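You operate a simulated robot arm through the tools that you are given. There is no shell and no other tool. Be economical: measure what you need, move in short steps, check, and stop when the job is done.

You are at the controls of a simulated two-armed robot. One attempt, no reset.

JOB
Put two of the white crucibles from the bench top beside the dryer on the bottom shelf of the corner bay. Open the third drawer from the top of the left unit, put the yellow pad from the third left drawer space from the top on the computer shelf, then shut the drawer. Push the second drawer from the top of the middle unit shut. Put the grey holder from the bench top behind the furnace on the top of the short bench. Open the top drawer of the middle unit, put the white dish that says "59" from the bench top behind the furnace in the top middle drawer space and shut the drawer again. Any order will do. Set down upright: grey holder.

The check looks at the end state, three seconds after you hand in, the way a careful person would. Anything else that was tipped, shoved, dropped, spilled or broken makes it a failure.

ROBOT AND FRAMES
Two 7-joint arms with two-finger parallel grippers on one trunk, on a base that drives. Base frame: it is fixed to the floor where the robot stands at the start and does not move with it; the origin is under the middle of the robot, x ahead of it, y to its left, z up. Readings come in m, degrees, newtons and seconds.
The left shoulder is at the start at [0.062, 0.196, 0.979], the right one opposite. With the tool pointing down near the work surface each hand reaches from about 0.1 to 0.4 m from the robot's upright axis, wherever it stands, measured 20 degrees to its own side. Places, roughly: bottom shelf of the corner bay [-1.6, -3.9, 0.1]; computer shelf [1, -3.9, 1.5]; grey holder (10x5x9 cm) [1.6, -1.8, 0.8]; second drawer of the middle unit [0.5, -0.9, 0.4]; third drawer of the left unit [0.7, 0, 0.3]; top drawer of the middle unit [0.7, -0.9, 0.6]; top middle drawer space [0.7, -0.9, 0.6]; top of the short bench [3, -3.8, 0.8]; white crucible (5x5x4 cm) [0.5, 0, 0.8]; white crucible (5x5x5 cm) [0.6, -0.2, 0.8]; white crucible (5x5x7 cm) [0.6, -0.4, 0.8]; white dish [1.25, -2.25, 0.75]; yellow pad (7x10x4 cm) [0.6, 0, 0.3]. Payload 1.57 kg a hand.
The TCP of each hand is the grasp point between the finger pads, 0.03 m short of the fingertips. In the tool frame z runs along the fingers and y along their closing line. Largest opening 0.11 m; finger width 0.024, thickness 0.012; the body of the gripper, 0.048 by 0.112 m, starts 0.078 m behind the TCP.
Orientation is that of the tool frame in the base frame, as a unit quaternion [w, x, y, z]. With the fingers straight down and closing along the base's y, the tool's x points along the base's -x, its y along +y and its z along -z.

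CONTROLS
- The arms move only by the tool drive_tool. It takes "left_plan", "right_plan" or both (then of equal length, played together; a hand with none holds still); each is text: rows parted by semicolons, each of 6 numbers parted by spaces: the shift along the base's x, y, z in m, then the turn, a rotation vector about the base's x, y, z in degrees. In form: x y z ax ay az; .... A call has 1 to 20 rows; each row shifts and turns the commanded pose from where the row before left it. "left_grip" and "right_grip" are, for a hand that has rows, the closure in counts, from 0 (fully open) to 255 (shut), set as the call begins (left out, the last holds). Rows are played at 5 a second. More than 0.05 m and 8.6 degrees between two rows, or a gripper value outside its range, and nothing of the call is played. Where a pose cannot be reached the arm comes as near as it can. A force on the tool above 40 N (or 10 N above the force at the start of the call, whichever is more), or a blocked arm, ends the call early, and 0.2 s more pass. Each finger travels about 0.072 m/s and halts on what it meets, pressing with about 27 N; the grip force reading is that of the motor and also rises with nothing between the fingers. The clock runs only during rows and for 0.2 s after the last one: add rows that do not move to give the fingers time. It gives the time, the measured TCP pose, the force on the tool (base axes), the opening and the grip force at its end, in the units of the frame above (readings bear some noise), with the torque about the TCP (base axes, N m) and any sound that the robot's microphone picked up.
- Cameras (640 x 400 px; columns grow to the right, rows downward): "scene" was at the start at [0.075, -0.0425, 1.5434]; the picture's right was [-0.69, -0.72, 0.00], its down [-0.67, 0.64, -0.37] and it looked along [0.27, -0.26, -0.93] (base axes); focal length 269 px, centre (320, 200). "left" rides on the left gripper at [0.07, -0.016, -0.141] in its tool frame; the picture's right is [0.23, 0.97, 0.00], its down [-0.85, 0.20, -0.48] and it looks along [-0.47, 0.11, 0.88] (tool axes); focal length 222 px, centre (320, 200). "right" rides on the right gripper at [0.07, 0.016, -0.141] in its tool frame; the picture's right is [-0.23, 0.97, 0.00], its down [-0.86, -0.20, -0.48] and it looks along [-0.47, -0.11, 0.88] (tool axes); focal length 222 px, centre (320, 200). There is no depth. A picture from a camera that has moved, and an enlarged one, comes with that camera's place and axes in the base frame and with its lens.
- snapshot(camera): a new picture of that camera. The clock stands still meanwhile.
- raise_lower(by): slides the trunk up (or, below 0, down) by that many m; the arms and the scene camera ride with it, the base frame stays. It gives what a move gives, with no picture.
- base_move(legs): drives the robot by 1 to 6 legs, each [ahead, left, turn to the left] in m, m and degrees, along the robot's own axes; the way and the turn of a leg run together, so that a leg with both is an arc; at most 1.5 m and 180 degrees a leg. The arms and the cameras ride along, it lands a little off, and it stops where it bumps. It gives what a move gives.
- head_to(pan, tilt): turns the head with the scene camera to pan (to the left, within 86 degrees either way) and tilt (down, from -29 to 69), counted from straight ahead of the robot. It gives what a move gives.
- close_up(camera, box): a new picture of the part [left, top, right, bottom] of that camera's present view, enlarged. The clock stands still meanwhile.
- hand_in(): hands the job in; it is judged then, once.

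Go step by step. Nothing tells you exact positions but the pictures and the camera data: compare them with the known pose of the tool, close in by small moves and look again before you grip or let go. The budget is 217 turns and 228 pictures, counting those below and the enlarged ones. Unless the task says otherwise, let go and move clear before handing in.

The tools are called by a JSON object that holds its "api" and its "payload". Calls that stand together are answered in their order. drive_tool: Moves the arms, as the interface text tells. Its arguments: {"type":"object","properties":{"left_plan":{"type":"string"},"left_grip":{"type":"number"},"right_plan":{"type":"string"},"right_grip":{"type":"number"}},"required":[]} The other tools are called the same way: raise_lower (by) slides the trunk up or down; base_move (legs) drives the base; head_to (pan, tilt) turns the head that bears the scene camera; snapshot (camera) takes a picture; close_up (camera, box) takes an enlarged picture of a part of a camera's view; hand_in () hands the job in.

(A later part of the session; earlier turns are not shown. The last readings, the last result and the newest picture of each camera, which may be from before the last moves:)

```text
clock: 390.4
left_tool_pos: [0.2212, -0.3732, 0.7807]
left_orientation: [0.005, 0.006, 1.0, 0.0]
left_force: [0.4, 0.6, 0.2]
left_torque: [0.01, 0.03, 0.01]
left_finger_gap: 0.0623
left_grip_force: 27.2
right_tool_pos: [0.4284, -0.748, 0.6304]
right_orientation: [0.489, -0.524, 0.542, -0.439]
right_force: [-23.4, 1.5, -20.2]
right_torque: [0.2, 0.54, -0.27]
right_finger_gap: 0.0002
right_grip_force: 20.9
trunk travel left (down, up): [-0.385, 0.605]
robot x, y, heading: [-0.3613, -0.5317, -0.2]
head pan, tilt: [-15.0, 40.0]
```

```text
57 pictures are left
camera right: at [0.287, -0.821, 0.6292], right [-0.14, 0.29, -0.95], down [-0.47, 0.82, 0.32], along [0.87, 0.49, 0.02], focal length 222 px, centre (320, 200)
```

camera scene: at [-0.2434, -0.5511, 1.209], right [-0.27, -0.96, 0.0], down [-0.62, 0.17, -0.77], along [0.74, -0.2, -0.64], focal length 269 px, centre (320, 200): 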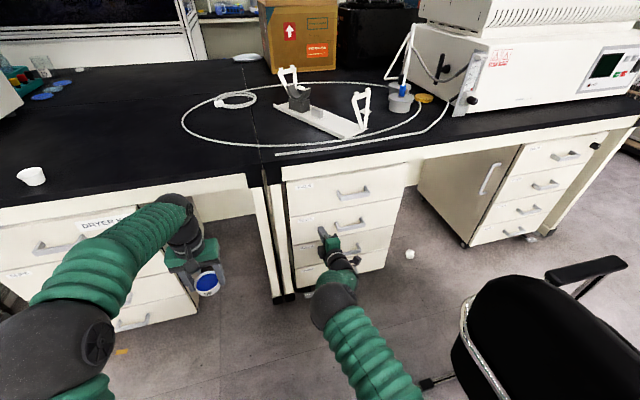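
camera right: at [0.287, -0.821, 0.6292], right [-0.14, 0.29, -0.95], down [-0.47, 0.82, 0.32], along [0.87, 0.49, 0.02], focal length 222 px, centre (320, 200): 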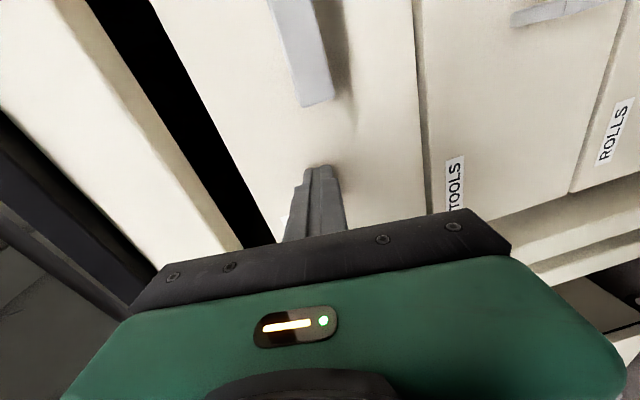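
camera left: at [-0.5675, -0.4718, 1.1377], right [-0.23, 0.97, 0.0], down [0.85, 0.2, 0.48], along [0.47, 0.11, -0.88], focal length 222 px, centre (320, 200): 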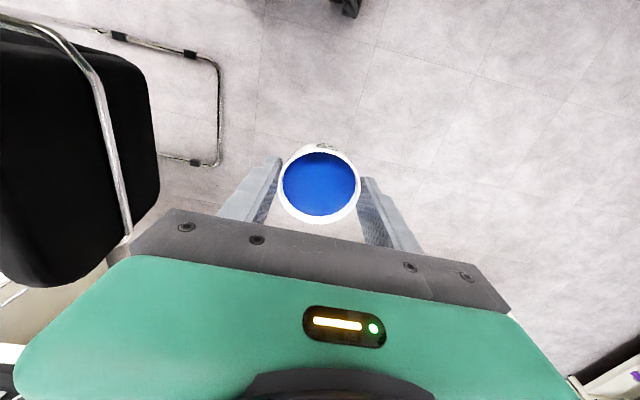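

My retract was refused, so the fingers slid up the face; no harm seen. I retract now and check.

{"api": "drive_tool", "payload": {"right_plan": "-0.03 0 0 0 0 0;-0.04 0 0 0 0 0;-0.04 0 0 0 0 0;-0.02 -0.03 0 0 0 0;0 -0.04 0 0 0 0;0 -0.03 0 0 0 0;0 0 0 0 0 0", "right_grip": 110}}

{"api": "snapshot", "payload": {"camera": "right"}}

{"api": "snapshot", "payload": {"camera": "scene"}}

```text
clock: 391.9
left_tool_pos: [0.2206, -0.372, 0.7787]
left_orientation: [0.006, 0.006, 1.0, 0.0]
left_force: [-0.4, -0.2, -0.2]
left_torque: [0.01, -0.02, 0.0]
left_finger_gap: 0.0622
left_grip_force: 27.3
right_tool_pos: [0.2978, -0.8469, 0.6328]
right_orientation: [0.491, -0.523, 0.54, -0.44]
right_force: [-0.1, -0.5, -0.3]
right_torque: [0.01, -0.01, 0.05]
right_finger_gap: 0.0624
right_grip_force: 0.0
trunk travel left (down, up): [-0.385, 0.605]
robot x, y, heading: [-0.3591, -0.5279, -0.6]
head pan, tilt: [-15.0, 40.0]
```

```text
56 pictures are left
camera right: at [0.1574, -0.92, 0.6316], right [-0.14, 0.29, -0.95], down [-0.47, 0.82, 0.32], along [0.87, 0.49, 0.02], focal length 222 px, centre (320, 200)
```

right: 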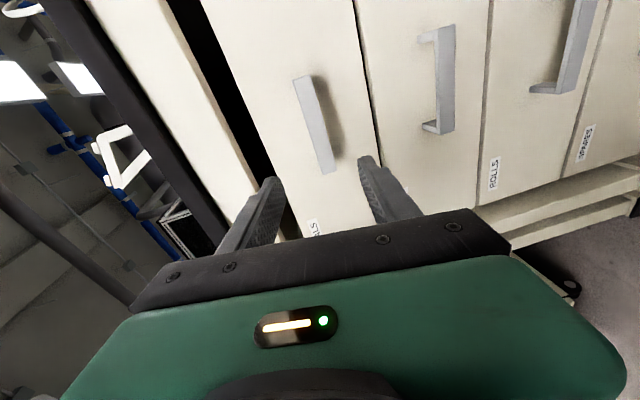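

```text
55 pictures are left
camera scene: at [-0.2414, -0.5519, 1.3887], right [-0.27, -0.96, 0.0], down [-0.62, 0.17, -0.76], along [0.74, -0.2, -0.65], focal length 269 px, centre (320, 200)
```

scene: 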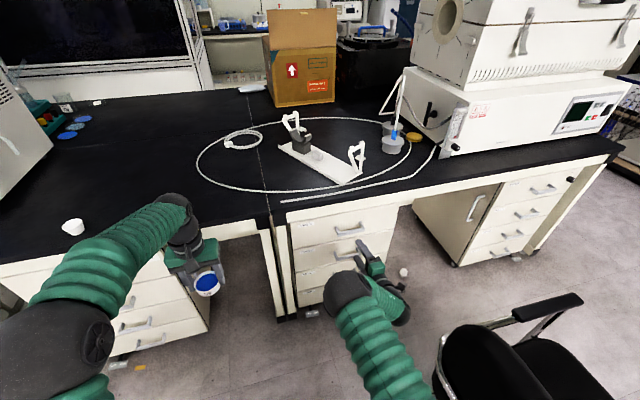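

{"api": "drive_tool", "payload": {"right_plan": "0.03 -0.006 -0.004 0 0 0;0.03 -0.006 -0.004 0 0 0;0 0 0 0 0 0"}}

{"api": "snapshot", "payload": {"camera": "right"}}

```text
clock: 392.8
left_tool_pos: [0.2204, -0.3722, 0.7808]
left_orientation: [0.005, 0.006, 1.0, 0.0]
left_force: [-1.0, -0.8, -0.3]
left_torque: [-0.01, -0.04, -0.02]
left_finger_gap: 0.0622
left_grip_force: 27.2
right_tool_pos: [0.3592, -0.8584, 0.6246]
right_orientation: [0.491, -0.524, 0.541, -0.439]
right_force: [0.4, 0.4, 0.5]
right_torque: [-0.01, 0.0, 0.01]
right_finger_gap: 0.0625
right_grip_force: 0.0
trunk travel left (down, up): [-0.385, 0.605]
robot x, y, heading: [-0.3572, -0.53, -0.5]
head pan, tilt: [-15.0, 40.0]
```

```text
54 pictures are left
camera right: at [0.2184, -0.932, 0.6233], right [-0.14, 0.29, -0.95], down [-0.47, 0.82, 0.32], along [0.87, 0.49, 0.02], focal length 222 px, centre (320, 200)
```

right: 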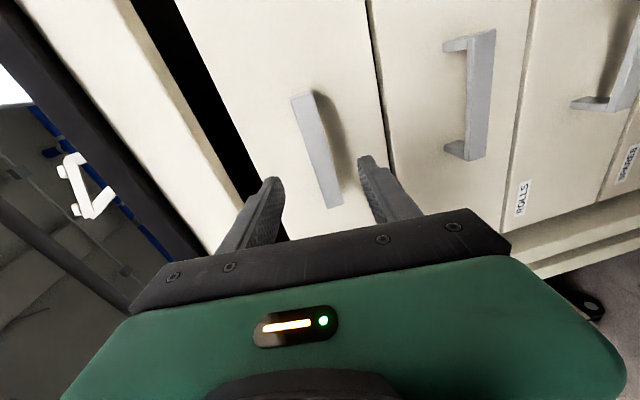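

{"api": "drive_tool", "payload": {"right_plan": "0.025 0 -0.001 0 0 0;0.025 0 0 0 0 0;0 0 0 0 0 0"}}

{"api": "snapshot", "payload": {"camera": "right"}}

{"api": "drive_tool", "payload": {"right_plan": "0 0 0 0 0 0;0 0 0 0 0 0;0 0 0 0 0 0;0 0 0 0 0 0;0 0 0 0 0 0", "right_grip": 255}}

{"api": "snapshot", "payload": {"camera": "right"}}

```text
clock: 393.6
left_tool_pos: [0.221, -0.3722, 0.7801]
left_orientation: [0.005, 0.006, 1.0, 0.0]
left_force: [0.5, -0.1, -0.3]
left_torque: [-0.01, -0.02, 0.01]
left_finger_gap: 0.0621
left_grip_force: 26.4
right_tool_pos: [0.4081, -0.8574, 0.6236]
right_orientation: [0.49, -0.524, 0.541, -0.439]
right_force: [0.2, 0.0, 0.8]
right_torque: [0.01, 0.02, 0.02]
right_finger_gap: 0.0626
right_grip_force: 0.0
trunk travel left (down, up): [-0.385, 0.605]
robot x, y, heading: [-0.3605, -0.5284, -0.6]
head pan, tilt: [-15.0, 40.0]
```

```text
53 pictures are left
camera right: at [0.2685, -0.9314, 0.622], right [-0.14, 0.29, -0.95], down [-0.47, 0.82, 0.32], along [0.87, 0.49, 0.02], focal length 222 px, centre (320, 200)
```

right: 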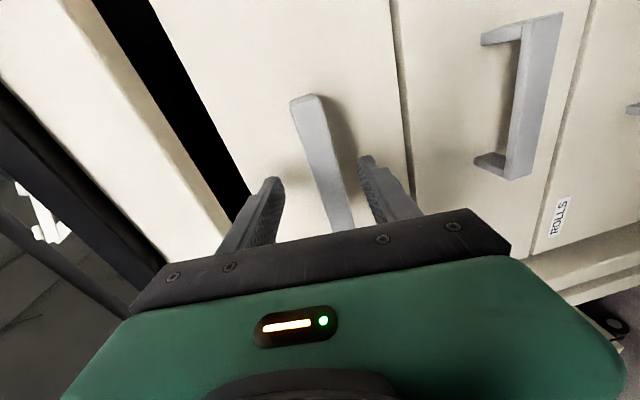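

```text
clock: 394.8
left_tool_pos: [0.2225, -0.3729, 0.7779]
left_orientation: [0.003, 0.006, 1.0, 0.0]
left_force: [-0.4, -0.4, -0.3]
left_torque: [-0.02, -0.01, 0.0]
left_finger_gap: 0.0622
left_grip_force: 26.9
right_tool_pos: [0.4074, -0.8568, 0.6164]
right_orientation: [0.487, -0.527, 0.543, -0.436]
right_force: [-21.1, 11.0, -32.4]
right_torque: [-0.8, 0.33, -0.2]
right_finger_gap: 0.0221
right_grip_force: 34.8
trunk travel left (down, up): [-0.385, 0.605]
robot x, y, heading: [-0.3594, -0.5276, -0.6]
head pan, tilt: [-15.0, 40.0]
```

```text
52 pictures are left
camera right: at [0.2678, -0.9312, 0.6166], right [-0.15, 0.29, -0.95], down [-0.47, 0.82, 0.33], along [0.87, 0.49, 0.01], focal length 222 px, centre (320, 200)
```

right: 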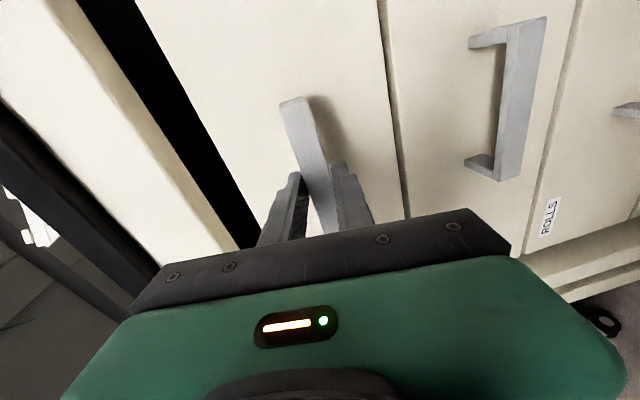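

Gripped, with a height mismatch load; I relax 6 mm downward, then pull by backing 0.1 m.

{"api": "drive_tool", "payload": {"right_plan": "0 0 -0.004 0 0 0;0 0 -0.003 0 0 0;0 0 0 0 0 0"}}

{"api": "base_move", "payload": {"legs": [[-0.12, 0, 0]]}}

{"api": "snapshot", "payload": {"camera": "scene"}}

```text
clock: 395.6
left_tool_pos: [0.2199, -0.3722, 0.7792]
left_orientation: [0.006, 0.006, 1.0, 0.0]
left_force: [0.4, 0.4, -1.4]
left_torque: [0.0, 0.02, 0.0]
left_finger_gap: 0.062
left_grip_force: 27.3
right_tool_pos: [0.4087, -0.8572, 0.6161]
right_orientation: [0.49, -0.524, 0.54, -0.44]
right_force: [-24.1, 10.2, -17.3]
right_torque: [-0.79, 0.18, 0.82]
right_finger_gap: 0.022
right_grip_force: 34.9
trunk travel left (down, up): [-0.385, 0.605]
robot x, y, heading: [-0.3576, -0.526, -0.7]
head pan, tilt: [-15.0, 40.0]
```

```text
clock: 396.8
left_tool_pos: [0.1001, -0.3713, 0.7799]
left_orientation: [0.005, 0.005, 1.0, 0.0]
left_force: [0.3, 0.3, -0.3]
left_torque: [-0.02, -0.03, 0.0]
left_finger_gap: 0.0622
left_grip_force: 27.0
right_tool_pos: [0.2879, -0.8581, 0.6165]
right_orientation: [0.49, -0.524, 0.541, -0.439]
right_force: [2.7, 0.8, -10.3]
right_torque: [-1.06, -0.08, -0.25]
right_finger_gap: 0.022
right_grip_force: 35.1
trunk travel left (down, up): [-0.385, 0.605]
robot x, y, heading: [-0.4791, -0.5259, -0.4]
head pan, tilt: [-15.0, 40.0]
```

```text
51 pictures are left
camera scene: at [-0.3603, -0.5523, 1.3885], right [-0.27, -0.96, 0.0], down [-0.62, 0.17, -0.76], along [0.74, -0.2, -0.65], focal length 269 px, centre (320, 200)
```

scene: 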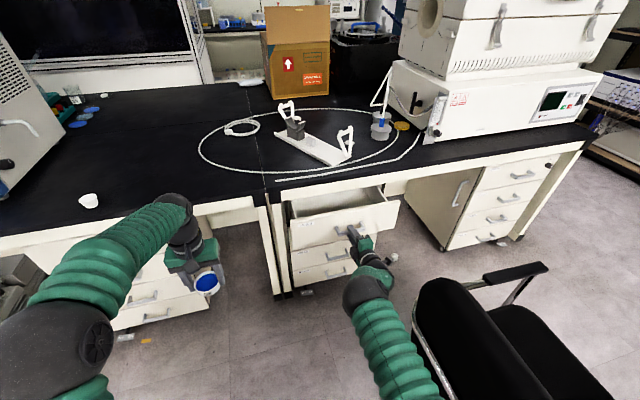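

The top drawer opens. I pull another 0.14 m and look inside.

{"api": "base_move", "payload": {"legs": [[-0.14, 0, 0]]}}

{"api": "snapshot", "payload": {"camera": "scene"}}

{"api": "close_up", "payload": {"camera": "scene", "box": [250, 160, 430, 290]}}

```text
clock: 398.1
left_tool_pos: [-0.037, -0.3706, 0.7858]
left_orientation: [0.008, 0.005, 1.0, 0.001]
left_force: [-0.8, -1.3, 0.1]
left_torque: [0.02, -0.01, 0.0]
left_finger_gap: 0.062
left_grip_force: 27.0
right_tool_pos: [0.1512, -0.8587, 0.6164]
right_orientation: [0.488, -0.525, 0.542, -0.439]
right_force: [-3.4, 2.2, -14.3]
right_torque: [-1.03, 0.21, 0.17]
right_finger_gap: 0.0221
right_grip_force: 34.6
trunk travel left (down, up): [-0.385, 0.605]
robot x, y, heading: [-0.6072, -0.5248, -0.2]
head pan, tilt: [-15.0, 40.0]
stopped in leg 1: the robot was blocked; the commanded pose is now the measured one
```

```text
50 pictures are left
camera scene: at [-0.4907, -0.5518, 1.3884], right [-0.26, -0.96, 0.0], down [-0.62, 0.17, -0.76], along [0.74, -0.2, -0.65], focal length 269 px, centre (320, 200)
```

scene: 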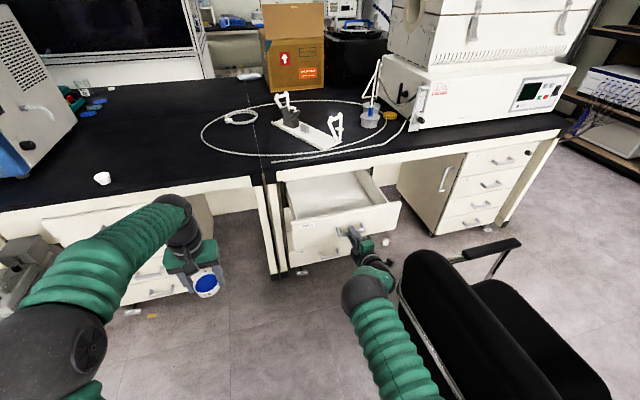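

```text
3.08 times, centred on (340, 225) of scene
camera zoom: at [-0.4907, -0.5518, 1.3884], right [-0.26, -0.96, 0.0], down [-0.62, 0.17, -0.76], along [0.74, -0.2, -0.65], focal length 828 px, centre (258, 123)
```

zoom: 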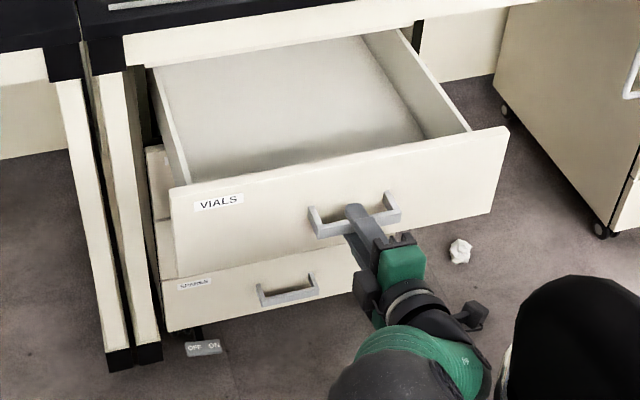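

The top drawer is fully open (0.26 m) and empty. I release the handle, back the right hand off and raise it out of the way.

{"api": "drive_tool", "payload": {"right_plan": "0 0 0 0 0 0;0 0 0 0 0 0;0 0 0 0 0 0;0 0 0 0 0 0;-0.03 0 0 0 0 0;-0.04 0 0 0 0 0;-0.03 0 0 0 0 0;0 0 0.04 0 0 0;0 0 0.04 0 0 0;0 0 0.04 0 0 0;0 0 0.04 0 0 0;0 0 0.04 0 0 0;0 0 0.04 0 0 0;0 0 0.04 0 0 0;0 0 0.04 0 0 0;0 0 0 0 0 0", "right_grip": 110}}

{"api": "snapshot", "payload": {"camera": "scene"}}

```text
clock: 401.6
left_tool_pos: [-0.0371, -0.3705, 0.7848]
left_orientation: [0.008, 0.005, 1.0, -0.001]
left_force: [-0.2, 1.0, -0.4]
left_torque: [0.02, 0.02, 0.02]
left_finger_gap: 0.0622
left_grip_force: 27.1
right_tool_pos: [0.0525, -0.8564, 0.9405]
right_orientation: [0.49, -0.523, 0.54, -0.441]
right_force: [0.6, 0.4, -0.3]
right_torque: [0.01, -0.02, 0.01]
right_finger_gap: 0.0627
right_grip_force: 0.0
trunk travel left (down, up): [-0.385, 0.605]
robot x, y, heading: [-0.6124, -0.5253, 0.0]
head pan, tilt: [-15.0, 40.0]
```

```text
48 pictures are left
camera scene: at [-0.4923, -0.5504, 1.3886], right [-0.26, -0.96, 0.0], down [-0.62, 0.17, -0.76], along [0.74, -0.2, -0.65], focal length 269 px, centre (320, 200)
```

scene: 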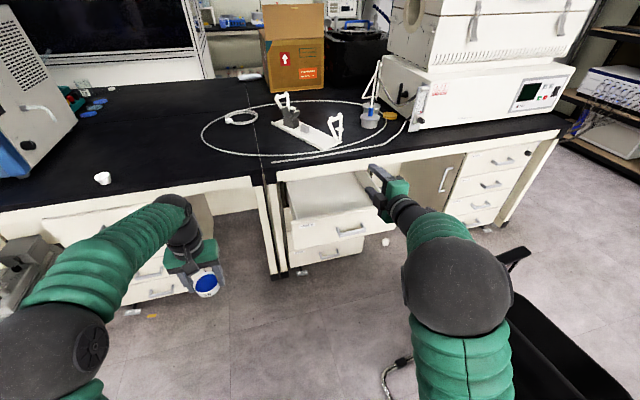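

{"api": "base_move", "payload": {"legs": [[0.34, -0.07, 0]]}}

{"api": "head_to", "payload": {"pan": -10, "tilt": 55}}

{"api": "snapshot", "payload": {"camera": "scene"}}

```text
clock: 403.8
left_tool_pos: [0.304, -0.4401, 0.7844]
left_orientation: [0.009, 0.005, 1.0, 0.001]
left_force: [-0.1, -0.4, -0.6]
left_torque: [0.0, -0.01, 0.0]
left_finger_gap: 0.062
left_grip_force: 27.4
right_tool_pos: [0.3939, -0.9258, 0.9396]
right_orientation: [0.49, -0.524, 0.539, -0.441]
right_force: [0.4, 0.1, -0.4]
right_torque: [0.0, -0.05, 0.02]
right_finger_gap: 0.0626
right_grip_force: 0.1
trunk travel left (down, up): [-0.385, 0.605]
robot x, y, heading: [-0.2697, -0.5949, -0.7]
head pan, tilt: [-15.0, 40.0]
```

```text
clock: 404.6
left_tool_pos: [0.302, -0.4406, 0.7858]
left_orientation: [0.01, 0.004, 1.0, 0.0]
left_force: [0.2, 0.6, -0.2]
left_torque: [0.01, -0.02, -0.02]
left_finger_gap: 0.0622
left_grip_force: 27.4
right_tool_pos: [0.3922, -0.9261, 0.9419]
right_orientation: [0.492, -0.522, 0.538, -0.442]
right_force: [-0.2, 0.4, -0.2]
right_torque: [0.04, -0.01, -0.03]
right_finger_gap: 0.0625
right_grip_force: 0.1
trunk travel left (down, up): [-0.385, 0.605]
robot x, y, heading: [-0.2682, -0.5936, -0.1]
head pan, tilt: [-10.0, 55.0]
```

```text
47 pictures are left
camera scene: at [-0.1636, -0.6124, 1.3681], right [-0.18, -0.98, 0.0], down [-0.81, 0.15, -0.57], along [0.56, -0.1, -0.82], focal length 269 px, centre (320, 200)
```

scene: 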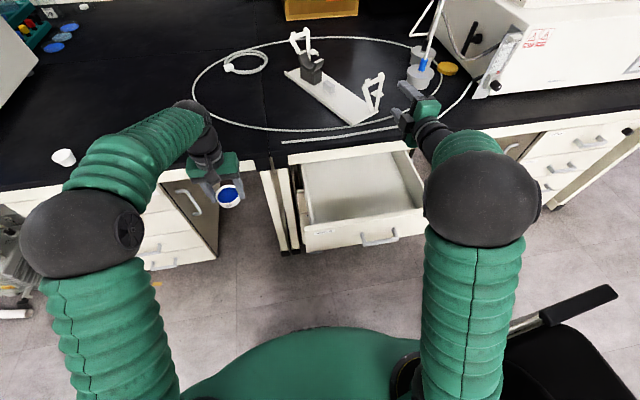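

The open drawer's left inner wall is at y≈−0.67. I move the dish sideways toward (0.30,−0.76) cautiously, checking it stays level.

{"api": "drive_tool", "payload": {"left_plan": "0 -0.03 0 0 0 0;0 -0.03 0 0 0 0;0 -0.03 0 0 0 0;0 -0.03 0 0 0 0;0 -0.03 0 0 0 0;0 -0.03 0 0 0 0;0 0 0 0 0 0"}}

{"api": "snapshot", "payload": {"camera": "scene"}}

```text
clock: 406.2
left_tool_pos: [0.3032, -0.6211, 0.7867]
left_orientation: [0.01, 0.004, 1.0, 0.0]
left_force: [0.0, 0.0, 0.0]
left_torque: [-0.02, -0.03, 0.02]
left_finger_gap: 0.0622
left_grip_force: 26.6
right_tool_pos: [0.394, -0.927, 0.9408]
right_orientation: [0.491, -0.522, 0.539, -0.442]
right_force: [0.2, 0.1, -0.1]
right_torque: [0.01, 0.02, -0.01]
right_finger_gap: 0.0625
right_grip_force: 0.2
trunk travel left (down, up): [-0.385, 0.605]
robot x, y, heading: [-0.27, -0.5986, -0.4]
head pan, tilt: [-10.0, 55.0]
```

```text
46 pictures are left
camera scene: at [-0.1634, -0.6131, 1.3681], right [-0.18, -0.98, 0.0], down [-0.81, 0.15, -0.57], along [0.56, -0.1, -0.82], focal length 269 px, centre (320, 200)
```

scene: 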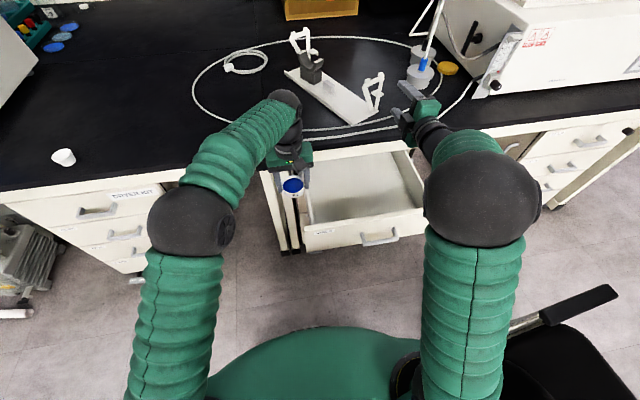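

Level and unhindered. Further to y≈−0.76.

{"api": "drive_tool", "payload": {"left_plan": "0 -0.03 0 0 0 0;0 -0.03 0 0 0 0;0 -0.03 0 0 0 0;0 -0.03 0 0 0 0;0 -0.02 0 0 0 0;0 0 0 0 0 0"}}

{"api": "snapshot", "payload": {"camera": "left"}}

{"api": "snapshot", "payload": {"camera": "scene"}}

```text
clock: 407.8
left_tool_pos: [0.3169, -0.7217, 0.7953]
left_orientation: [0.019, -0.03, 0.999, -0.005]
left_force: [-0.2, -0.4, -0.6]
left_torque: [-0.01, -0.02, -0.03]
left_finger_gap: 0.0621
left_grip_force: 27.4
left hand out of reach, approached as far as the arm can: row 5
right_tool_pos: [0.3917, -0.927, 0.9398]
right_orientation: [0.492, -0.522, 0.539, -0.442]
right_force: [-0.2, -0.7, -0.9]
right_torque: [-0.02, 0.02, -0.01]
right_finger_gap: 0.0627
right_grip_force: 0.1
trunk travel left (down, up): [-0.385, 0.605]
robot x, y, heading: [-0.2716, -0.5977, -0.4]
head pan, tilt: [-10.0, 55.0]
stopped in row 6 (left hand): the arm was blocked; the commanded pose is now the measured one
```

```text
45 pictures are left
camera left: at [0.2435, -0.741, 0.9333], right [-0.28, 0.96, -0.02], down [0.82, 0.25, 0.51], along [0.49, 0.13, -0.86], focal length 222 px, centre (320, 200)
```

left: 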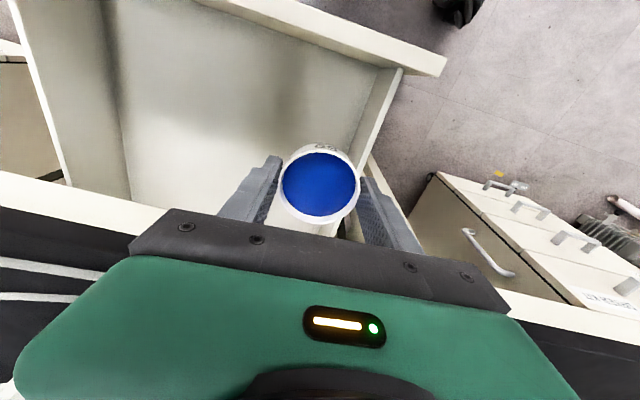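

```text
44 pictures are left
camera scene: at [-0.1635, -0.6137, 1.3652], right [-0.18, -0.98, 0.0], down [-0.81, 0.15, -0.57], along [0.56, -0.1, -0.82], focal length 269 px, centre (320, 200)
```

scene: 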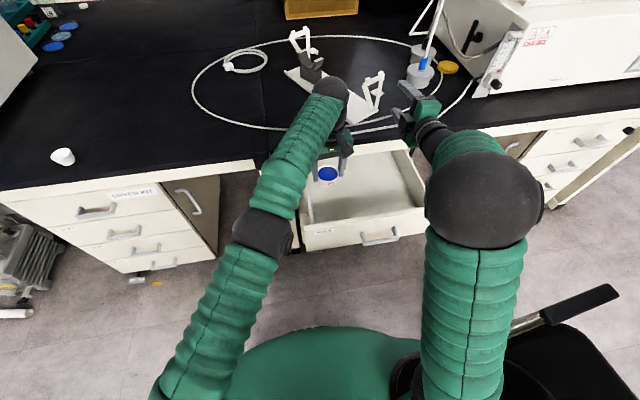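

The arm's limit leaves it at y −0.72, level within 2°. A small base turn of −5° will carry the dish to about (0.305,−0.77).

{"api": "base_move", "payload": {"legs": [[0, 0, -5]]}}

{"api": "snapshot", "payload": {"camera": "left"}}

```text
clock: 408.7
left_tool_pos: [0.3034, -0.7718, 0.7932]
left_orientation: [0.016, 0.015, 1.0, -0.004]
left_force: [-0.7, -0.2, -0.1]
left_torque: [-0.02, 0.01, 0.04]
left_finger_gap: 0.0623
left_grip_force: 26.9
right_tool_pos: [0.3599, -0.9824, 0.9425]
right_orientation: [0.471, -0.498, 0.561, -0.463]
right_force: [0.3, -0.1, 0.5]
right_torque: [0.01, 0.0, 0.0]
right_finger_gap: 0.0628
right_grip_force: 0.1
trunk travel left (down, up): [-0.385, 0.605]
robot x, y, heading: [-0.2669, -0.5967, -5.5]
head pan, tilt: [-10.0, 55.0]
```

```text
43 pictures are left
camera left: at [0.2294, -0.7837, 0.9319], right [-0.2, 0.98, -0.02], down [0.84, 0.18, 0.5], along [0.5, 0.09, -0.86], focal length 222 px, centre (320, 200)
```

left: 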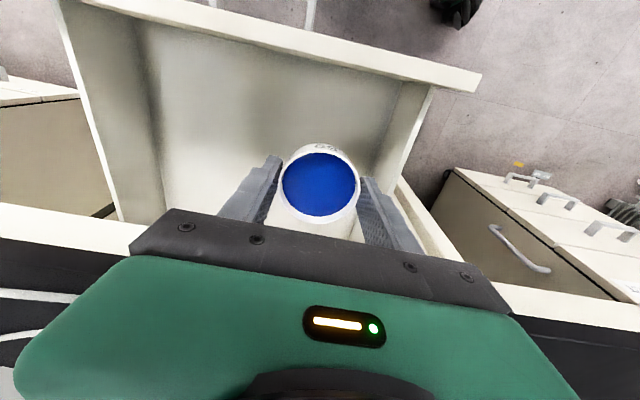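

Now I lower the dish into the drawer in steps.

{"api": "drive_tool", "payload": {"left_plan": "0 0 -0.03 0 0 0;0 0 -0.03 0 0 0;0 0 -0.03 0 0 0;0 0 0 0 0 0"}}

{"api": "snapshot", "payload": {"camera": "left"}}

{"api": "snapshot", "payload": {"camera": "scene"}}

```text
clock: 409.7
left_tool_pos: [0.3021, -0.7716, 0.7055]
left_orientation: [0.017, 0.015, 1.0, -0.005]
left_force: [-0.3, -0.4, -1.0]
left_torque: [0.02, 0.02, 0.0]
left_finger_gap: 0.0621
left_grip_force: 27.0
right_tool_pos: [0.3576, -0.9821, 0.9432]
right_orientation: [0.473, -0.497, 0.561, -0.464]
right_force: [-0.1, -0.5, 0.1]
right_torque: [0.0, 0.0, -0.02]
right_finger_gap: 0.0624
right_grip_force: 0.1
trunk travel left (down, up): [-0.385, 0.605]
robot x, y, heading: [-0.2672, -0.5981, -5.3]
head pan, tilt: [-10.0, 55.0]
```

```text
42 pictures are left
camera left: at [0.2277, -0.7845, 0.8438], right [-0.2, 0.98, -0.02], down [0.84, 0.18, 0.51], along [0.5, 0.09, -0.86], focal length 222 px, centre (320, 200)
```

left: 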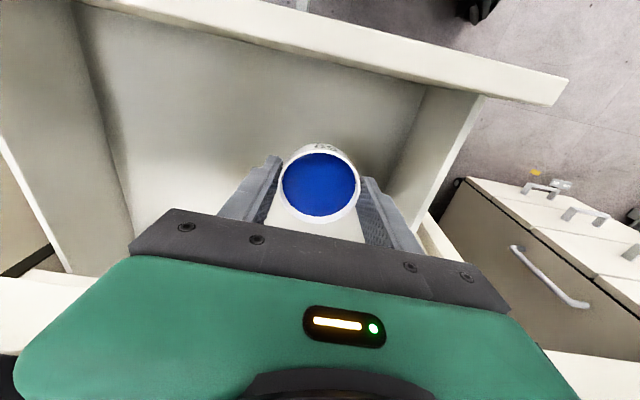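

```text
41 pictures are left
camera scene: at [-0.1651, -0.6225, 1.3683], right [-0.26, -0.96, 0.0], down [-0.79, 0.22, -0.57], along [0.55, -0.15, -0.82], focal length 269 px, centre (320, 200)
```

scene: 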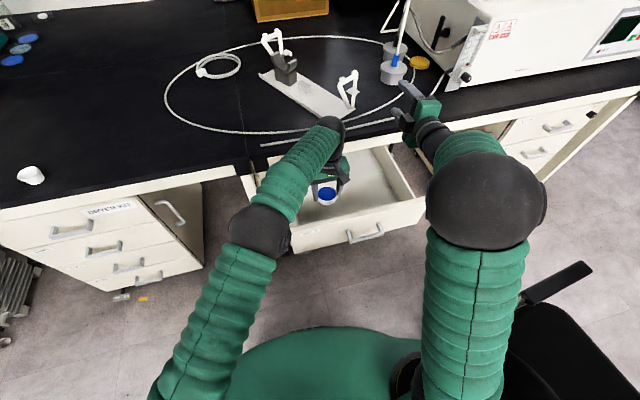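

{"api": "drive_tool", "payload": {"left_plan": "0 0 -0.025 0 0 0;0 0 -0.025 0 0 0;0 0 -0.02 0 0 0;0 0 0 0 0 0"}}

{"api": "drive_tool", "payload": {"left_plan": "0 0 -0.005 0 0 0;0 0 -0.005 0 0 0;0 0 0 0 0 0"}}

{"api": "snapshot", "payload": {"camera": "left"}}

```text
clock: 410.7
left_tool_pos: [0.3067, -0.7685, 0.6398]
left_orientation: [0.021, 0.011, 1.0, -0.006]
left_force: [-0.4, -0.2, 0.6]
left_torque: [0.02, -0.02, 0.0]
left_finger_gap: 0.0621
left_grip_force: 26.9
right_tool_pos: [0.3582, -0.9827, 0.9433]
right_orientation: [0.473, -0.498, 0.56, -0.463]
right_force: [-0.4, -0.6, -0.2]
right_torque: [-0.03, -0.02, 0.03]
right_finger_gap: 0.0626
right_grip_force: 0.1
trunk travel left (down, up): [-0.385, 0.605]
robot x, y, heading: [-0.2699, -0.5969, -5.1]
head pan, tilt: [-10.0, 55.0]
```

```text
clock: 411.5
left_tool_pos: [0.3096, -0.7698, 0.6301]
left_orientation: [0.02, 0.01, 1.0, -0.006]
left_force: [-0.1, -0.3, -0.4]
left_torque: [-0.01, -0.02, -0.01]
left_finger_gap: 0.0623
left_grip_force: 26.8
right_tool_pos: [0.3588, -0.9817, 0.9435]
right_orientation: [0.473, -0.497, 0.56, -0.464]
right_force: [0.4, 0.5, 0.5]
right_torque: [0.0, 0.03, -0.02]
right_finger_gap: 0.0624
right_grip_force: 0.2
trunk travel left (down, up): [-0.385, 0.605]
robot x, y, heading: [-0.2707, -0.5964, -5.5]
head pan, tilt: [-10.0, 55.0]
```

```text
40 pictures are left
camera left: at [0.2331, -0.7812, 0.7678], right [-0.21, 0.98, -0.02], down [0.84, 0.19, 0.51], along [0.5, 0.09, -0.86], focal length 222 px, centre (320, 200)
```

left: 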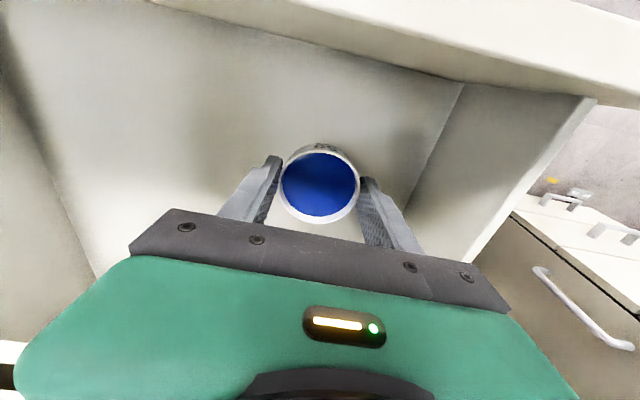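

{"api": "drive_tool", "payload": {"left_plan": "0 0 -0.005 0 0 0;0 0 -0.005 0 0 0;0 0 0 0 0 0"}}

{"api": "drive_tool", "payload": {"left_plan": "0 0 -0.004 0 0 0;0 0 -0.004 0 0 0;0 0 0 0 0 0"}}

{"api": "drive_tool", "payload": {"left_plan": "0 0 -0.004 0 0 0;0 0 -0.004 0 0 0;0 0 0 0 0 0"}}

{"api": "snapshot", "payload": {"camera": "left"}}

```text
clock: 412.3
left_tool_pos: [0.31, -0.7686, 0.6209]
left_orientation: [0.02, 0.009, 1.0, -0.007]
left_force: [-0.3, 0.0, -1.2]
left_torque: [0.0, 0.02, 0.01]
left_finger_gap: 0.0623
left_grip_force: 26.9
right_tool_pos: [0.3579, -0.9826, 0.9428]
right_orientation: [0.473, -0.498, 0.56, -0.463]
right_force: [-1.1, 0.0, 0.3]
right_torque: [0.01, 0.02, 0.0]
right_finger_gap: 0.0625
right_grip_force: 0.1
trunk travel left (down, up): [-0.385, 0.605]
robot x, y, heading: [-0.2659, -0.5976, -5.4]
head pan, tilt: [-10.0, 55.0]
```

```text
clock: 413.1
left_tool_pos: [0.3103, -0.7683, 0.6124]
left_orientation: [0.021, 0.008, 1.0, -0.007]
left_force: [-0.3, 0.2, 0.2]
left_torque: [0.0, -0.03, 0.01]
left_finger_gap: 0.062
left_grip_force: 27.6
right_tool_pos: [0.3578, -0.9835, 0.9443]
right_orientation: [0.473, -0.499, 0.559, -0.464]
right_force: [-0.2, 0.7, -0.1]
right_torque: [0.02, 0.01, 0.04]
right_finger_gap: 0.0626
right_grip_force: 0.1
trunk travel left (down, up): [-0.385, 0.605]
robot x, y, heading: [-0.2693, -0.5981, -5.0]
head pan, tilt: [-10.0, 55.0]
```

```text
clock: 413.9
left_tool_pos: [0.3104, -0.766, 0.604]
left_orientation: [0.021, 0.007, 1.0, -0.007]
left_force: [0.3, 0.2, -0.5]
left_torque: [-0.02, 0.01, -0.02]
left_finger_gap: 0.0621
left_grip_force: 26.6
right_tool_pos: [0.3589, -0.9828, 0.9437]
right_orientation: [0.472, -0.498, 0.56, -0.464]
right_force: [0.7, 0.4, -0.8]
right_torque: [0.0, -0.01, 0.01]
right_finger_gap: 0.0624
right_grip_force: 0.1
trunk travel left (down, up): [-0.385, 0.605]
robot x, y, heading: [-0.2654, -0.5944, -5.4]
head pan, tilt: [-10.0, 55.0]
```

```text
39 pictures are left
camera left: at [0.235, -0.7789, 0.7423], right [-0.21, 0.98, -0.02], down [0.84, 0.19, 0.51], along [0.5, 0.09, -0.86], focal length 222 px, centre (320, 200)
```

left: 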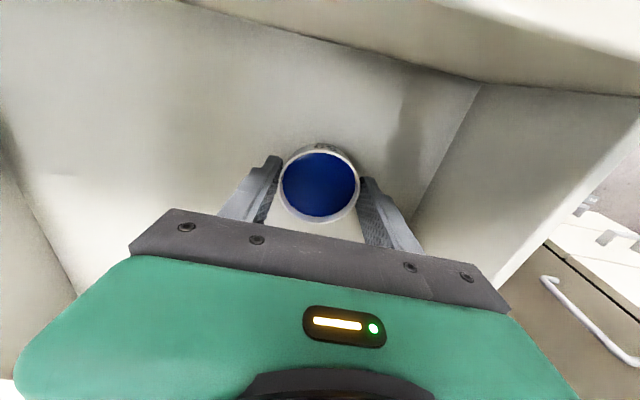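

{"api": "drive_tool", "payload": {"left_plan": "0.006 0 -0.003 0 0 0;0.004 0 -0.003 0 0 0;0 0 0 0 0 0"}}

{"api": "drive_tool", "payload": {"left_plan": "0 0 -0.003 0 0 0;0 0 -0.003 0 0 0;0 0 0 0 0 0"}}

{"api": "drive_tool", "payload": {"left_plan": "0 0 -0.003 0 0 0;0 0 -0.003 0 0 0;0 0 0 0 0 0"}}

```text
clock: 414.7
left_tool_pos: [0.3204, -0.765, 0.5981]
left_orientation: [0.02, 0.007, 1.0, -0.007]
left_force: [-0.1, 0.0, 0.3]
left_torque: [-0.03, -0.01, 0.0]
left_finger_gap: 0.0621
left_grip_force: 26.7
right_tool_pos: [0.3582, -0.983, 0.9438]
right_orientation: [0.472, -0.497, 0.56, -0.464]
right_force: [0.8, 0.8, 0.5]
right_torque: [0.01, 0.0, 0.0]
right_finger_gap: 0.0625
right_grip_force: 0.0
trunk travel left (down, up): [-0.385, 0.605]
robot x, y, heading: [-0.2701, -0.5983, -5.0]
head pan, tilt: [-10.0, 55.0]
```

```text
clock: 415.5
left_tool_pos: [0.3206, -0.7663, 0.5939]
left_orientation: [0.023, 0.007, 1.0, -0.008]
left_force: [3.1, 0.3, 16.7]
left_torque: [-0.02, 0.27, -0.1]
left_finger_gap: 0.0623
left_grip_force: 26.6
right_tool_pos: [0.3564, -0.9817, 0.9443]
right_orientation: [0.472, -0.498, 0.56, -0.464]
right_force: [0.2, 0.0, -0.2]
right_torque: [0.03, 0.01, 0.02]
right_finger_gap: 0.0628
right_grip_force: 0.0
trunk travel left (down, up): [-0.385, 0.605]
robot x, y, heading: [-0.269, -0.5996, -5.2]
head pan, tilt: [-10.0, 55.0]
```

```text
clock: 416.3
left_tool_pos: [0.3212, -0.7653, 0.5919]
left_orientation: [0.025, 0.007, 1.0, -0.008]
left_force: [0.3, -1.2, 25.9]
left_torque: [0.51, 0.13, -0.06]
left_finger_gap: 0.0621
left_grip_force: 27.2
right_tool_pos: [0.356, -0.9831, 0.9449]
right_orientation: [0.473, -0.498, 0.56, -0.464]
right_force: [-0.6, 0.6, -0.2]
right_torque: [0.02, 0.02, -0.02]
right_finger_gap: 0.0625
right_grip_force: 0.0
trunk travel left (down, up): [-0.385, 0.605]
robot x, y, heading: [-0.2686, -0.5989, -5.3]
head pan, tilt: [-10.0, 55.0]
```

Contact at z≈0.593, as expected. I relieve slightly and open partway.

{"api": "drive_tool", "payload": {"left_plan": "0 0 0.004 0 0 0;0 0 0 0 0 0"}}

{"api": "drive_tool", "payload": {"left_plan": "0 0 0 0 0 0;0 0 0 0 0 0;0 0 0 0 0 0;0 0 0 0 0 0", "left_grip": 55}}

{"api": "snapshot", "payload": {"camera": "left"}}

```text
clock: 416.9
left_tool_pos: [0.3179, -0.7657, 0.5909]
left_orientation: [0.022, 0.007, 1.0, -0.007]
left_force: [2.6, -8.0, 35.5]
left_torque: [0.37, -0.12, 0.1]
left_finger_gap: 0.0619
left_grip_force: 26.7
right_tool_pos: [0.356, -0.9826, 0.9444]
right_orientation: [0.474, -0.498, 0.56, -0.464]
right_force: [-0.1, 0.6, 0.4]
right_torque: [0.0, -0.04, -0.02]
right_finger_gap: 0.0627
right_grip_force: 0.0
trunk travel left (down, up): [-0.385, 0.605]
robot x, y, heading: [-0.2691, -0.5975, -5.2]
head pan, tilt: [-10.0, 55.0]
```

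```text
clock: 417.9
left_tool_pos: [0.3173, -0.7665, 0.5907]
left_orientation: [0.021, 0.009, 1.0, -0.006]
left_force: [0.6, -22.6, 40.0]
left_torque: [0.82, 0.31, 0.14]
left_finger_gap: 0.0663
left_grip_force: 0.1
right_tool_pos: [0.3544, -0.9829, 0.9444]
right_orientation: [0.473, -0.497, 0.559, -0.465]
right_force: [-1.2, 0.2, -0.2]
right_torque: [-0.01, 0.01, -0.03]
right_finger_gap: 0.0626
right_grip_force: 0.0
trunk travel left (down, up): [-0.385, 0.605]
robot x, y, heading: [-0.268, -0.5998, -5.4]
head pan, tilt: [-10.0, 55.0]
```

```text
38 pictures are left
camera left: at [0.2415, -0.7803, 0.7286], right [-0.21, 0.98, -0.02], down [0.84, 0.19, 0.51], along [0.51, 0.09, -0.86], focal length 222 px, centre (320, 200)
```

left: 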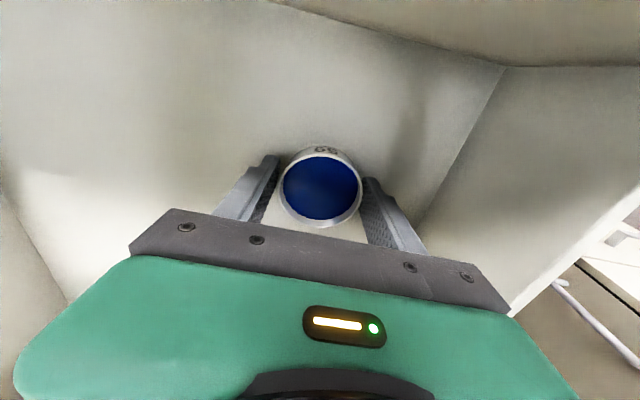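

The fingertips are bearing on the drawer floor, holding the opening back. I ease up a little.

{"api": "drive_tool", "payload": {"left_plan": "0 0 0.003 0 0 0;0 0 0.003 0 0 0;0 0 0 0 0 0;0 0 0 0 0 0"}}

{"api": "snapshot", "payload": {"camera": "left"}}

```text
clock: 418.9
left_tool_pos: [0.3165, -0.7651, 0.5901]
left_orientation: [0.017, 0.008, 1.0, -0.003]
left_force: [0.7, -17.0, 18.2]
left_torque: [0.24, 0.16, 0.1]
left_finger_gap: 0.0713
left_grip_force: 0.1
right_tool_pos: [0.3575, -0.9828, 0.9442]
right_orientation: [0.472, -0.498, 0.56, -0.464]
right_force: [-0.3, 0.3, 1.1]
right_torque: [0.01, -0.01, -0.01]
right_finger_gap: 0.0625
right_grip_force: 0.0
trunk travel left (down, up): [-0.385, 0.605]
robot x, y, heading: [-0.2682, -0.6002, -5.3]
head pan, tilt: [-10.0, 55.0]
```

```text
37 pictures are left
camera left: at [0.2423, -0.7788, 0.729], right [-0.21, 0.98, -0.01], down [0.84, 0.19, 0.51], along [0.5, 0.1, -0.86], focal length 222 px, centre (320, 200)
```

left: 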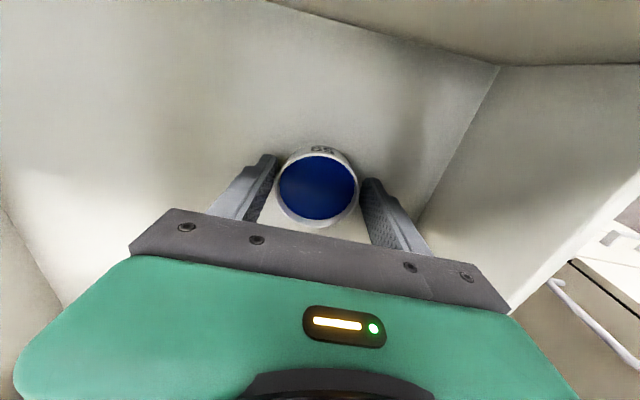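

{"api": "drive_tool", "payload": {"left_plan": "0 0 0.004 0 0 0;0 0 0.003 0 0 0;0 0 0 0 0 0;0 0 0 0 0 0"}}

{"api": "snapshot", "payload": {"camera": "left"}}

```text
clock: 419.9
left_tool_pos: [0.3182, -0.763, 0.596]
left_orientation: [0.016, 0.006, 1.0, -0.003]
left_force: [1.1, 0.4, -0.1]
left_torque: [0.02, -0.04, -0.02]
left_finger_gap: 0.086
left_grip_force: 0.1
right_tool_pos: [0.358, -0.9824, 0.9427]
right_orientation: [0.472, -0.498, 0.56, -0.464]
right_force: [-0.6, 0.0, 0.4]
right_torque: [0.02, -0.03, -0.03]
right_finger_gap: 0.0627
right_grip_force: 0.0
trunk travel left (down, up): [-0.385, 0.605]
robot x, y, heading: [-0.2661, -0.5926, -5.1]
head pan, tilt: [-10.0, 55.0]
```

```text
36 pictures are left
camera left: at [0.2443, -0.7768, 0.7335], right [-0.21, 0.98, -0.01], down [0.84, 0.19, 0.5], along [0.49, 0.1, -0.86], focal length 222 px, centre (320, 200)
```

left: 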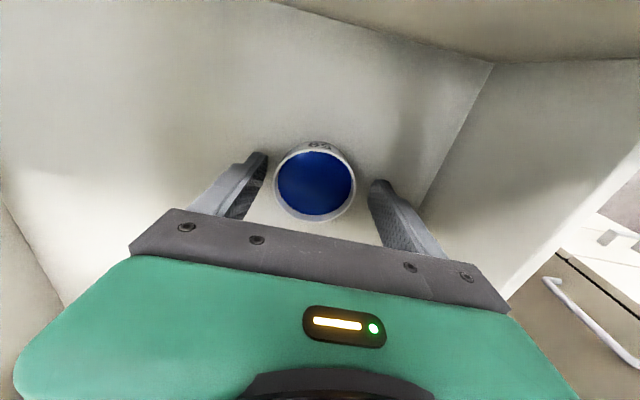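

The dish stands free and level in the drawer. I raise the left hand straight up out of it.

{"api": "drive_tool", "payload": {"left_plan": "0 0 0.01 0 0 0;0 0 0.02 0 0 0;0 0 0.03 0 0 0;0 0 0.04 0 0 0;0 0 0.04 0 0 0;0 0 0.04 0 0 0;0 0 0 0 0 0"}}

{"api": "snapshot", "payload": {"camera": "left"}}

{"api": "drive_tool", "payload": {"left_plan": "-0.01 0.04 0.01 0 0 0;-0.01 0.04 0.01 0 0 0;-0.01 0.04 0.01 0 0 0;-0.01 0.04 0.01 0 0 0;-0.01 0.04 0 0 0 0;-0.01 0.04 0 0 0 0;0 0.04 0 0 0 0;0 0 0 0 0 0"}}

{"api": "snapshot", "payload": {"camera": "scene"}}

```text
clock: 421.5
left_tool_pos: [0.3164, -0.7666, 0.7849]
left_orientation: [0.02, 0.009, 1.0, -0.006]
left_force: [0.2, 0.2, -0.5]
left_torque: [0.05, 0.02, 0.0]
left_finger_gap: 0.0863
left_grip_force: 0.0
right_tool_pos: [0.3584, -0.9829, 0.9445]
right_orientation: [0.472, -0.499, 0.56, -0.463]
right_force: [-0.1, 0.7, -0.2]
right_torque: [-0.01, -0.02, 0.0]
right_finger_gap: 0.0627
right_grip_force: 0.2
trunk travel left (down, up): [-0.385, 0.605]
robot x, y, heading: [-0.27, -0.5993, -5.5]
head pan, tilt: [-10.0, 55.0]
```

```text
35 pictures are left
camera left: at [0.2408, -0.7787, 0.9237], right [-0.21, 0.98, -0.02], down [0.84, 0.19, 0.51], along [0.5, 0.09, -0.86], focal length 222 px, centre (320, 200)
```

left: 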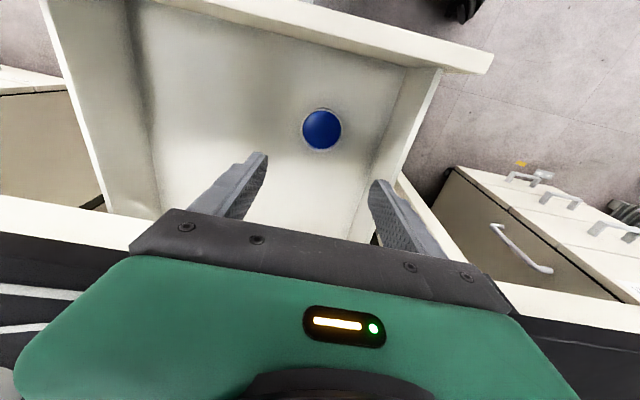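

```text
clock: 423.3
left_tool_pos: [0.3824, -0.554, 0.8651]
left_orientation: [0.016, 0.017, 1.0, -0.004]
left_force: [0.3, 0.2, 0.5]
left_torque: [0.03, 0.01, -0.03]
left_finger_gap: 0.0858
left_grip_force: 0.1
left hand out of reach, approached as far as the arm can: row 1, 2, 3, 4, 5, 6, 7
right_tool_pos: [0.359, -0.9829, 0.9439]
right_orientation: [0.472, -0.499, 0.559, -0.464]
right_force: [0.5, -0.4, -0.1]
right_torque: [-0.01, 0.03, -0.01]
right_finger_gap: 0.0626
right_grip_force: 0.1
trunk travel left (down, up): [-0.385, 0.605]
robot x, y, heading: [-0.2686, -0.5966, -5.4]
head pan, tilt: [-10.0, 55.0]
```

```text
34 pictures are left
camera scene: at [-0.1647, -0.6215, 1.368], right [-0.26, -0.96, 0.0], down [-0.79, 0.22, -0.57], along [0.55, -0.15, -0.82], focal length 269 px, centre (320, 200)
```

scene: 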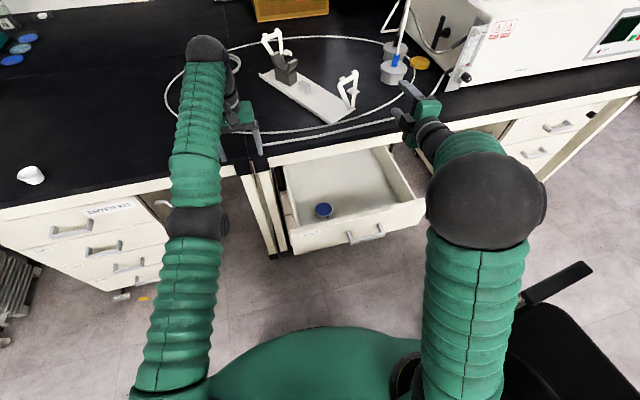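

The "59" dish sits in the top drawer. To close it I back up, straighten, and lower the trunk so the right hand is before the drawer face.

{"api": "base_move", "payload": {"legs": [[-0.3, 0, 0], [0, 0, 5]]}}

{"api": "drive_tool", "payload": {"left_plan": "-0.03 0.02 0 0 0 0;-0.03 0.02 0 0 0 0;-0.03 0.02 0 0 0 0;-0.03 0.02 0 0 0 0;0 0 0 0 0 0", "right_plan": "0 0 0 0 0 0;0 0 0 0 0 0;0 0 0 0 0 0;0 0 0 0 0 0;0 0 0 0 0 0", "right_grip": 255}}

{"api": "raise_lower", "payload": {"by": -0.3}}

{"api": "snapshot", "payload": {"camera": "scene"}}

{"api": "snapshot", "payload": {"camera": "right"}}

```text
clock: 425.8
left_tool_pos: [0.0784, -0.4706, 0.8641]
left_orientation: [0.016, -0.029, 0.999, -0.002]
left_force: [0.4, 0.4, -0.5]
left_torque: [0.0, 0.0, 0.02]
left_finger_gap: 0.0862
left_grip_force: 0.0
right_tool_pos: [0.0932, -0.8993, 0.9432]
right_orientation: [0.492, -0.522, 0.538, -0.443]
right_force: [0.1, -0.4, -0.1]
right_torque: [0.01, -0.02, 0.04]
right_finger_gap: 0.0626
right_grip_force: 0.0
trunk travel left (down, up): [-0.385, 0.605]
robot x, y, heading: [-0.5616, -0.5739, -0.3]
head pan, tilt: [-10.0, 55.0]
```

```text
clock: 427.0
left_tool_pos: [0.0663, -0.3993, 0.9134]
left_orientation: [0.017, -0.029, 0.999, -0.003]
left_force: [-0.9, 1.3, 0.4]
left_torque: [0.01, -0.02, -0.01]
left_finger_gap: 0.0864
left_grip_force: 0.1
left hand out of reach, approached as far as the arm can: row 1, 2, 3, 4
right_tool_pos: [0.0903, -0.8983, 0.9448]
right_orientation: [0.491, -0.522, 0.538, -0.444]
right_force: [-0.6, -0.2, 0.2]
right_torque: [-0.01, 0.04, -0.03]
right_finger_gap: 0.0
right_grip_force: 21.7
trunk travel left (down, up): [-0.385, 0.605]
robot x, y, heading: [-0.5637, -0.5678, -0.1]
head pan, tilt: [-10.0, 55.0]
```

```text
clock: 430.0
left_tool_pos: [0.064, -0.4001, 0.6126]
left_orientation: [0.015, -0.028, 0.999, -0.004]
left_force: [-0.3, 0.1, 0.2]
left_torque: [-0.02, -0.01, 0.0]
left_finger_gap: 0.0863
left_grip_force: 0.2
right_tool_pos: [0.0897, -0.8991, 0.645]
right_orientation: [0.492, -0.522, 0.538, -0.444]
right_force: [-0.8, -0.5, -0.2]
right_torque: [0.01, -0.02, 0.0]
right_finger_gap: 0.0
right_grip_force: 21.1
trunk travel left (down, up): [-0.085, 0.905]
robot x, y, heading: [-0.5645, -0.5691, -0.2]
head pan, tilt: [-10.0, 55.0]
```

```text
33 pictures are left
camera scene: at [-0.4609, -0.5844, 1.0681], right [-0.18, -0.98, 0.0], down [-0.81, 0.15, -0.57], along [0.56, -0.1, -0.82], focal length 269 px, centre (320, 200)
```

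scene: 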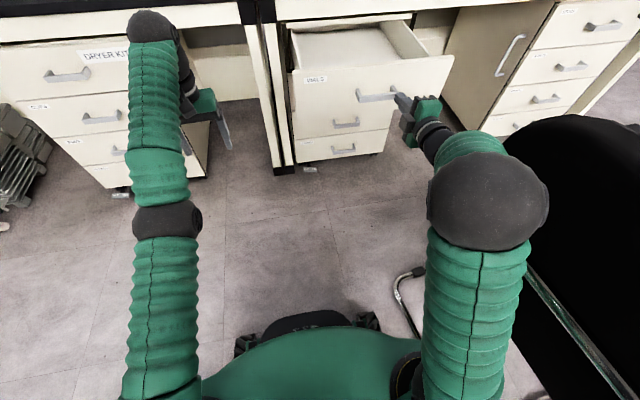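

```text
32 pictures are left
camera right: at [-0.0502, -0.9716, 0.6424], right [-0.13, 0.29, -0.95], down [-0.47, 0.82, 0.31], along [0.87, 0.49, 0.03], focal length 222 px, centre (320, 200)
```

right: 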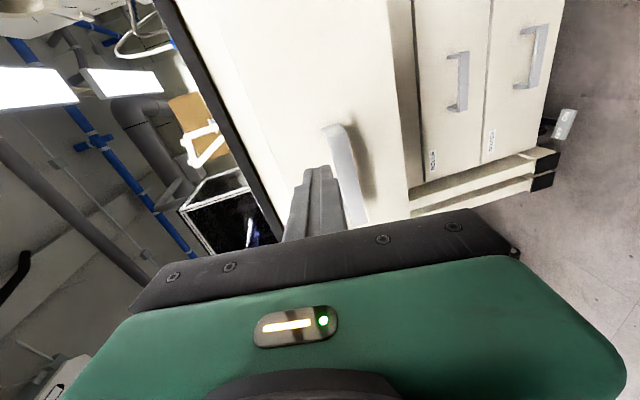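

The hand is just at the handle's end; I shift it 6 cm right so it pushes the bare face, then roll forward gently.

{"api": "drive_tool", "payload": {"right_plan": "0 -0.03 -0.005 0 0 0;0 -0.03 -0.005 0 0 0;0 0 0 0 0 0"}}

{"api": "base_move", "payload": {"legs": [[0.2, 0, 0]]}}

{"api": "snapshot", "payload": {"camera": "scene"}}

```text
clock: 430.8
left_tool_pos: [0.0657, -0.3978, 0.6124]
left_orientation: [0.016, -0.029, 0.999, -0.004]
left_force: [-0.6, -0.5, -0.6]
left_torque: [-0.03, -0.01, 0.04]
left_finger_gap: 0.0863
left_grip_force: 0.1
right_tool_pos: [0.0905, -0.9577, 0.636]
right_orientation: [0.492, -0.522, 0.536, -0.445]
right_force: [0.9, 0.9, -1.3]
right_torque: [0.04, 0.0, -0.01]
right_finger_gap: 0.0002
right_grip_force: 21.4
trunk travel left (down, up): [-0.085, 0.905]
robot x, y, heading: [-0.5648, -0.5724, -0.3]
head pan, tilt: [-10.0, 55.0]
```

```text
clock: 432.4
left_tool_pos: [0.2659, -0.4021, 0.6124]
left_orientation: [0.016, -0.028, 0.999, -0.003]
left_force: [-0.5, 0.3, 1.1]
left_torque: [0.01, -0.02, 0.01]
left_finger_gap: 0.0863
left_grip_force: 0.1
right_tool_pos: [0.2914, -0.9601, 0.6346]
right_orientation: [0.492, -0.521, 0.538, -0.444]
right_force: [-0.1, 0.4, 0.4]
right_torque: [0.02, -0.01, -0.02]
right_finger_gap: 0.0
right_grip_force: 20.9
trunk travel left (down, up): [-0.085, 0.905]
robot x, y, heading: [-0.3686, -0.5722, -0.3]
head pan, tilt: [-10.0, 55.0]
```

```text
31 pictures are left
camera scene: at [-0.2599, -0.5861, 1.068], right [-0.18, -0.98, 0.0], down [-0.81, 0.15, -0.57], along [0.56, -0.1, -0.82], focal length 269 px, centre (320, 200)
```

scene: 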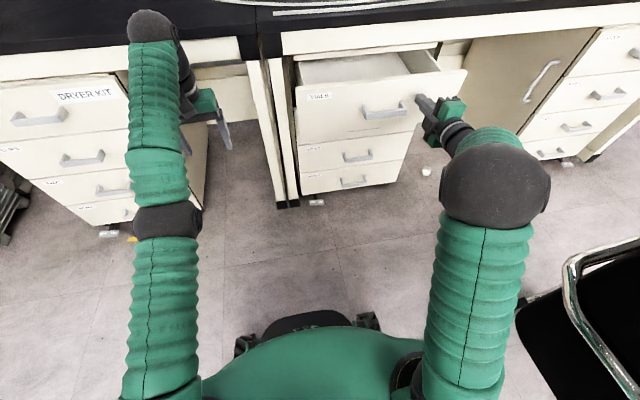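

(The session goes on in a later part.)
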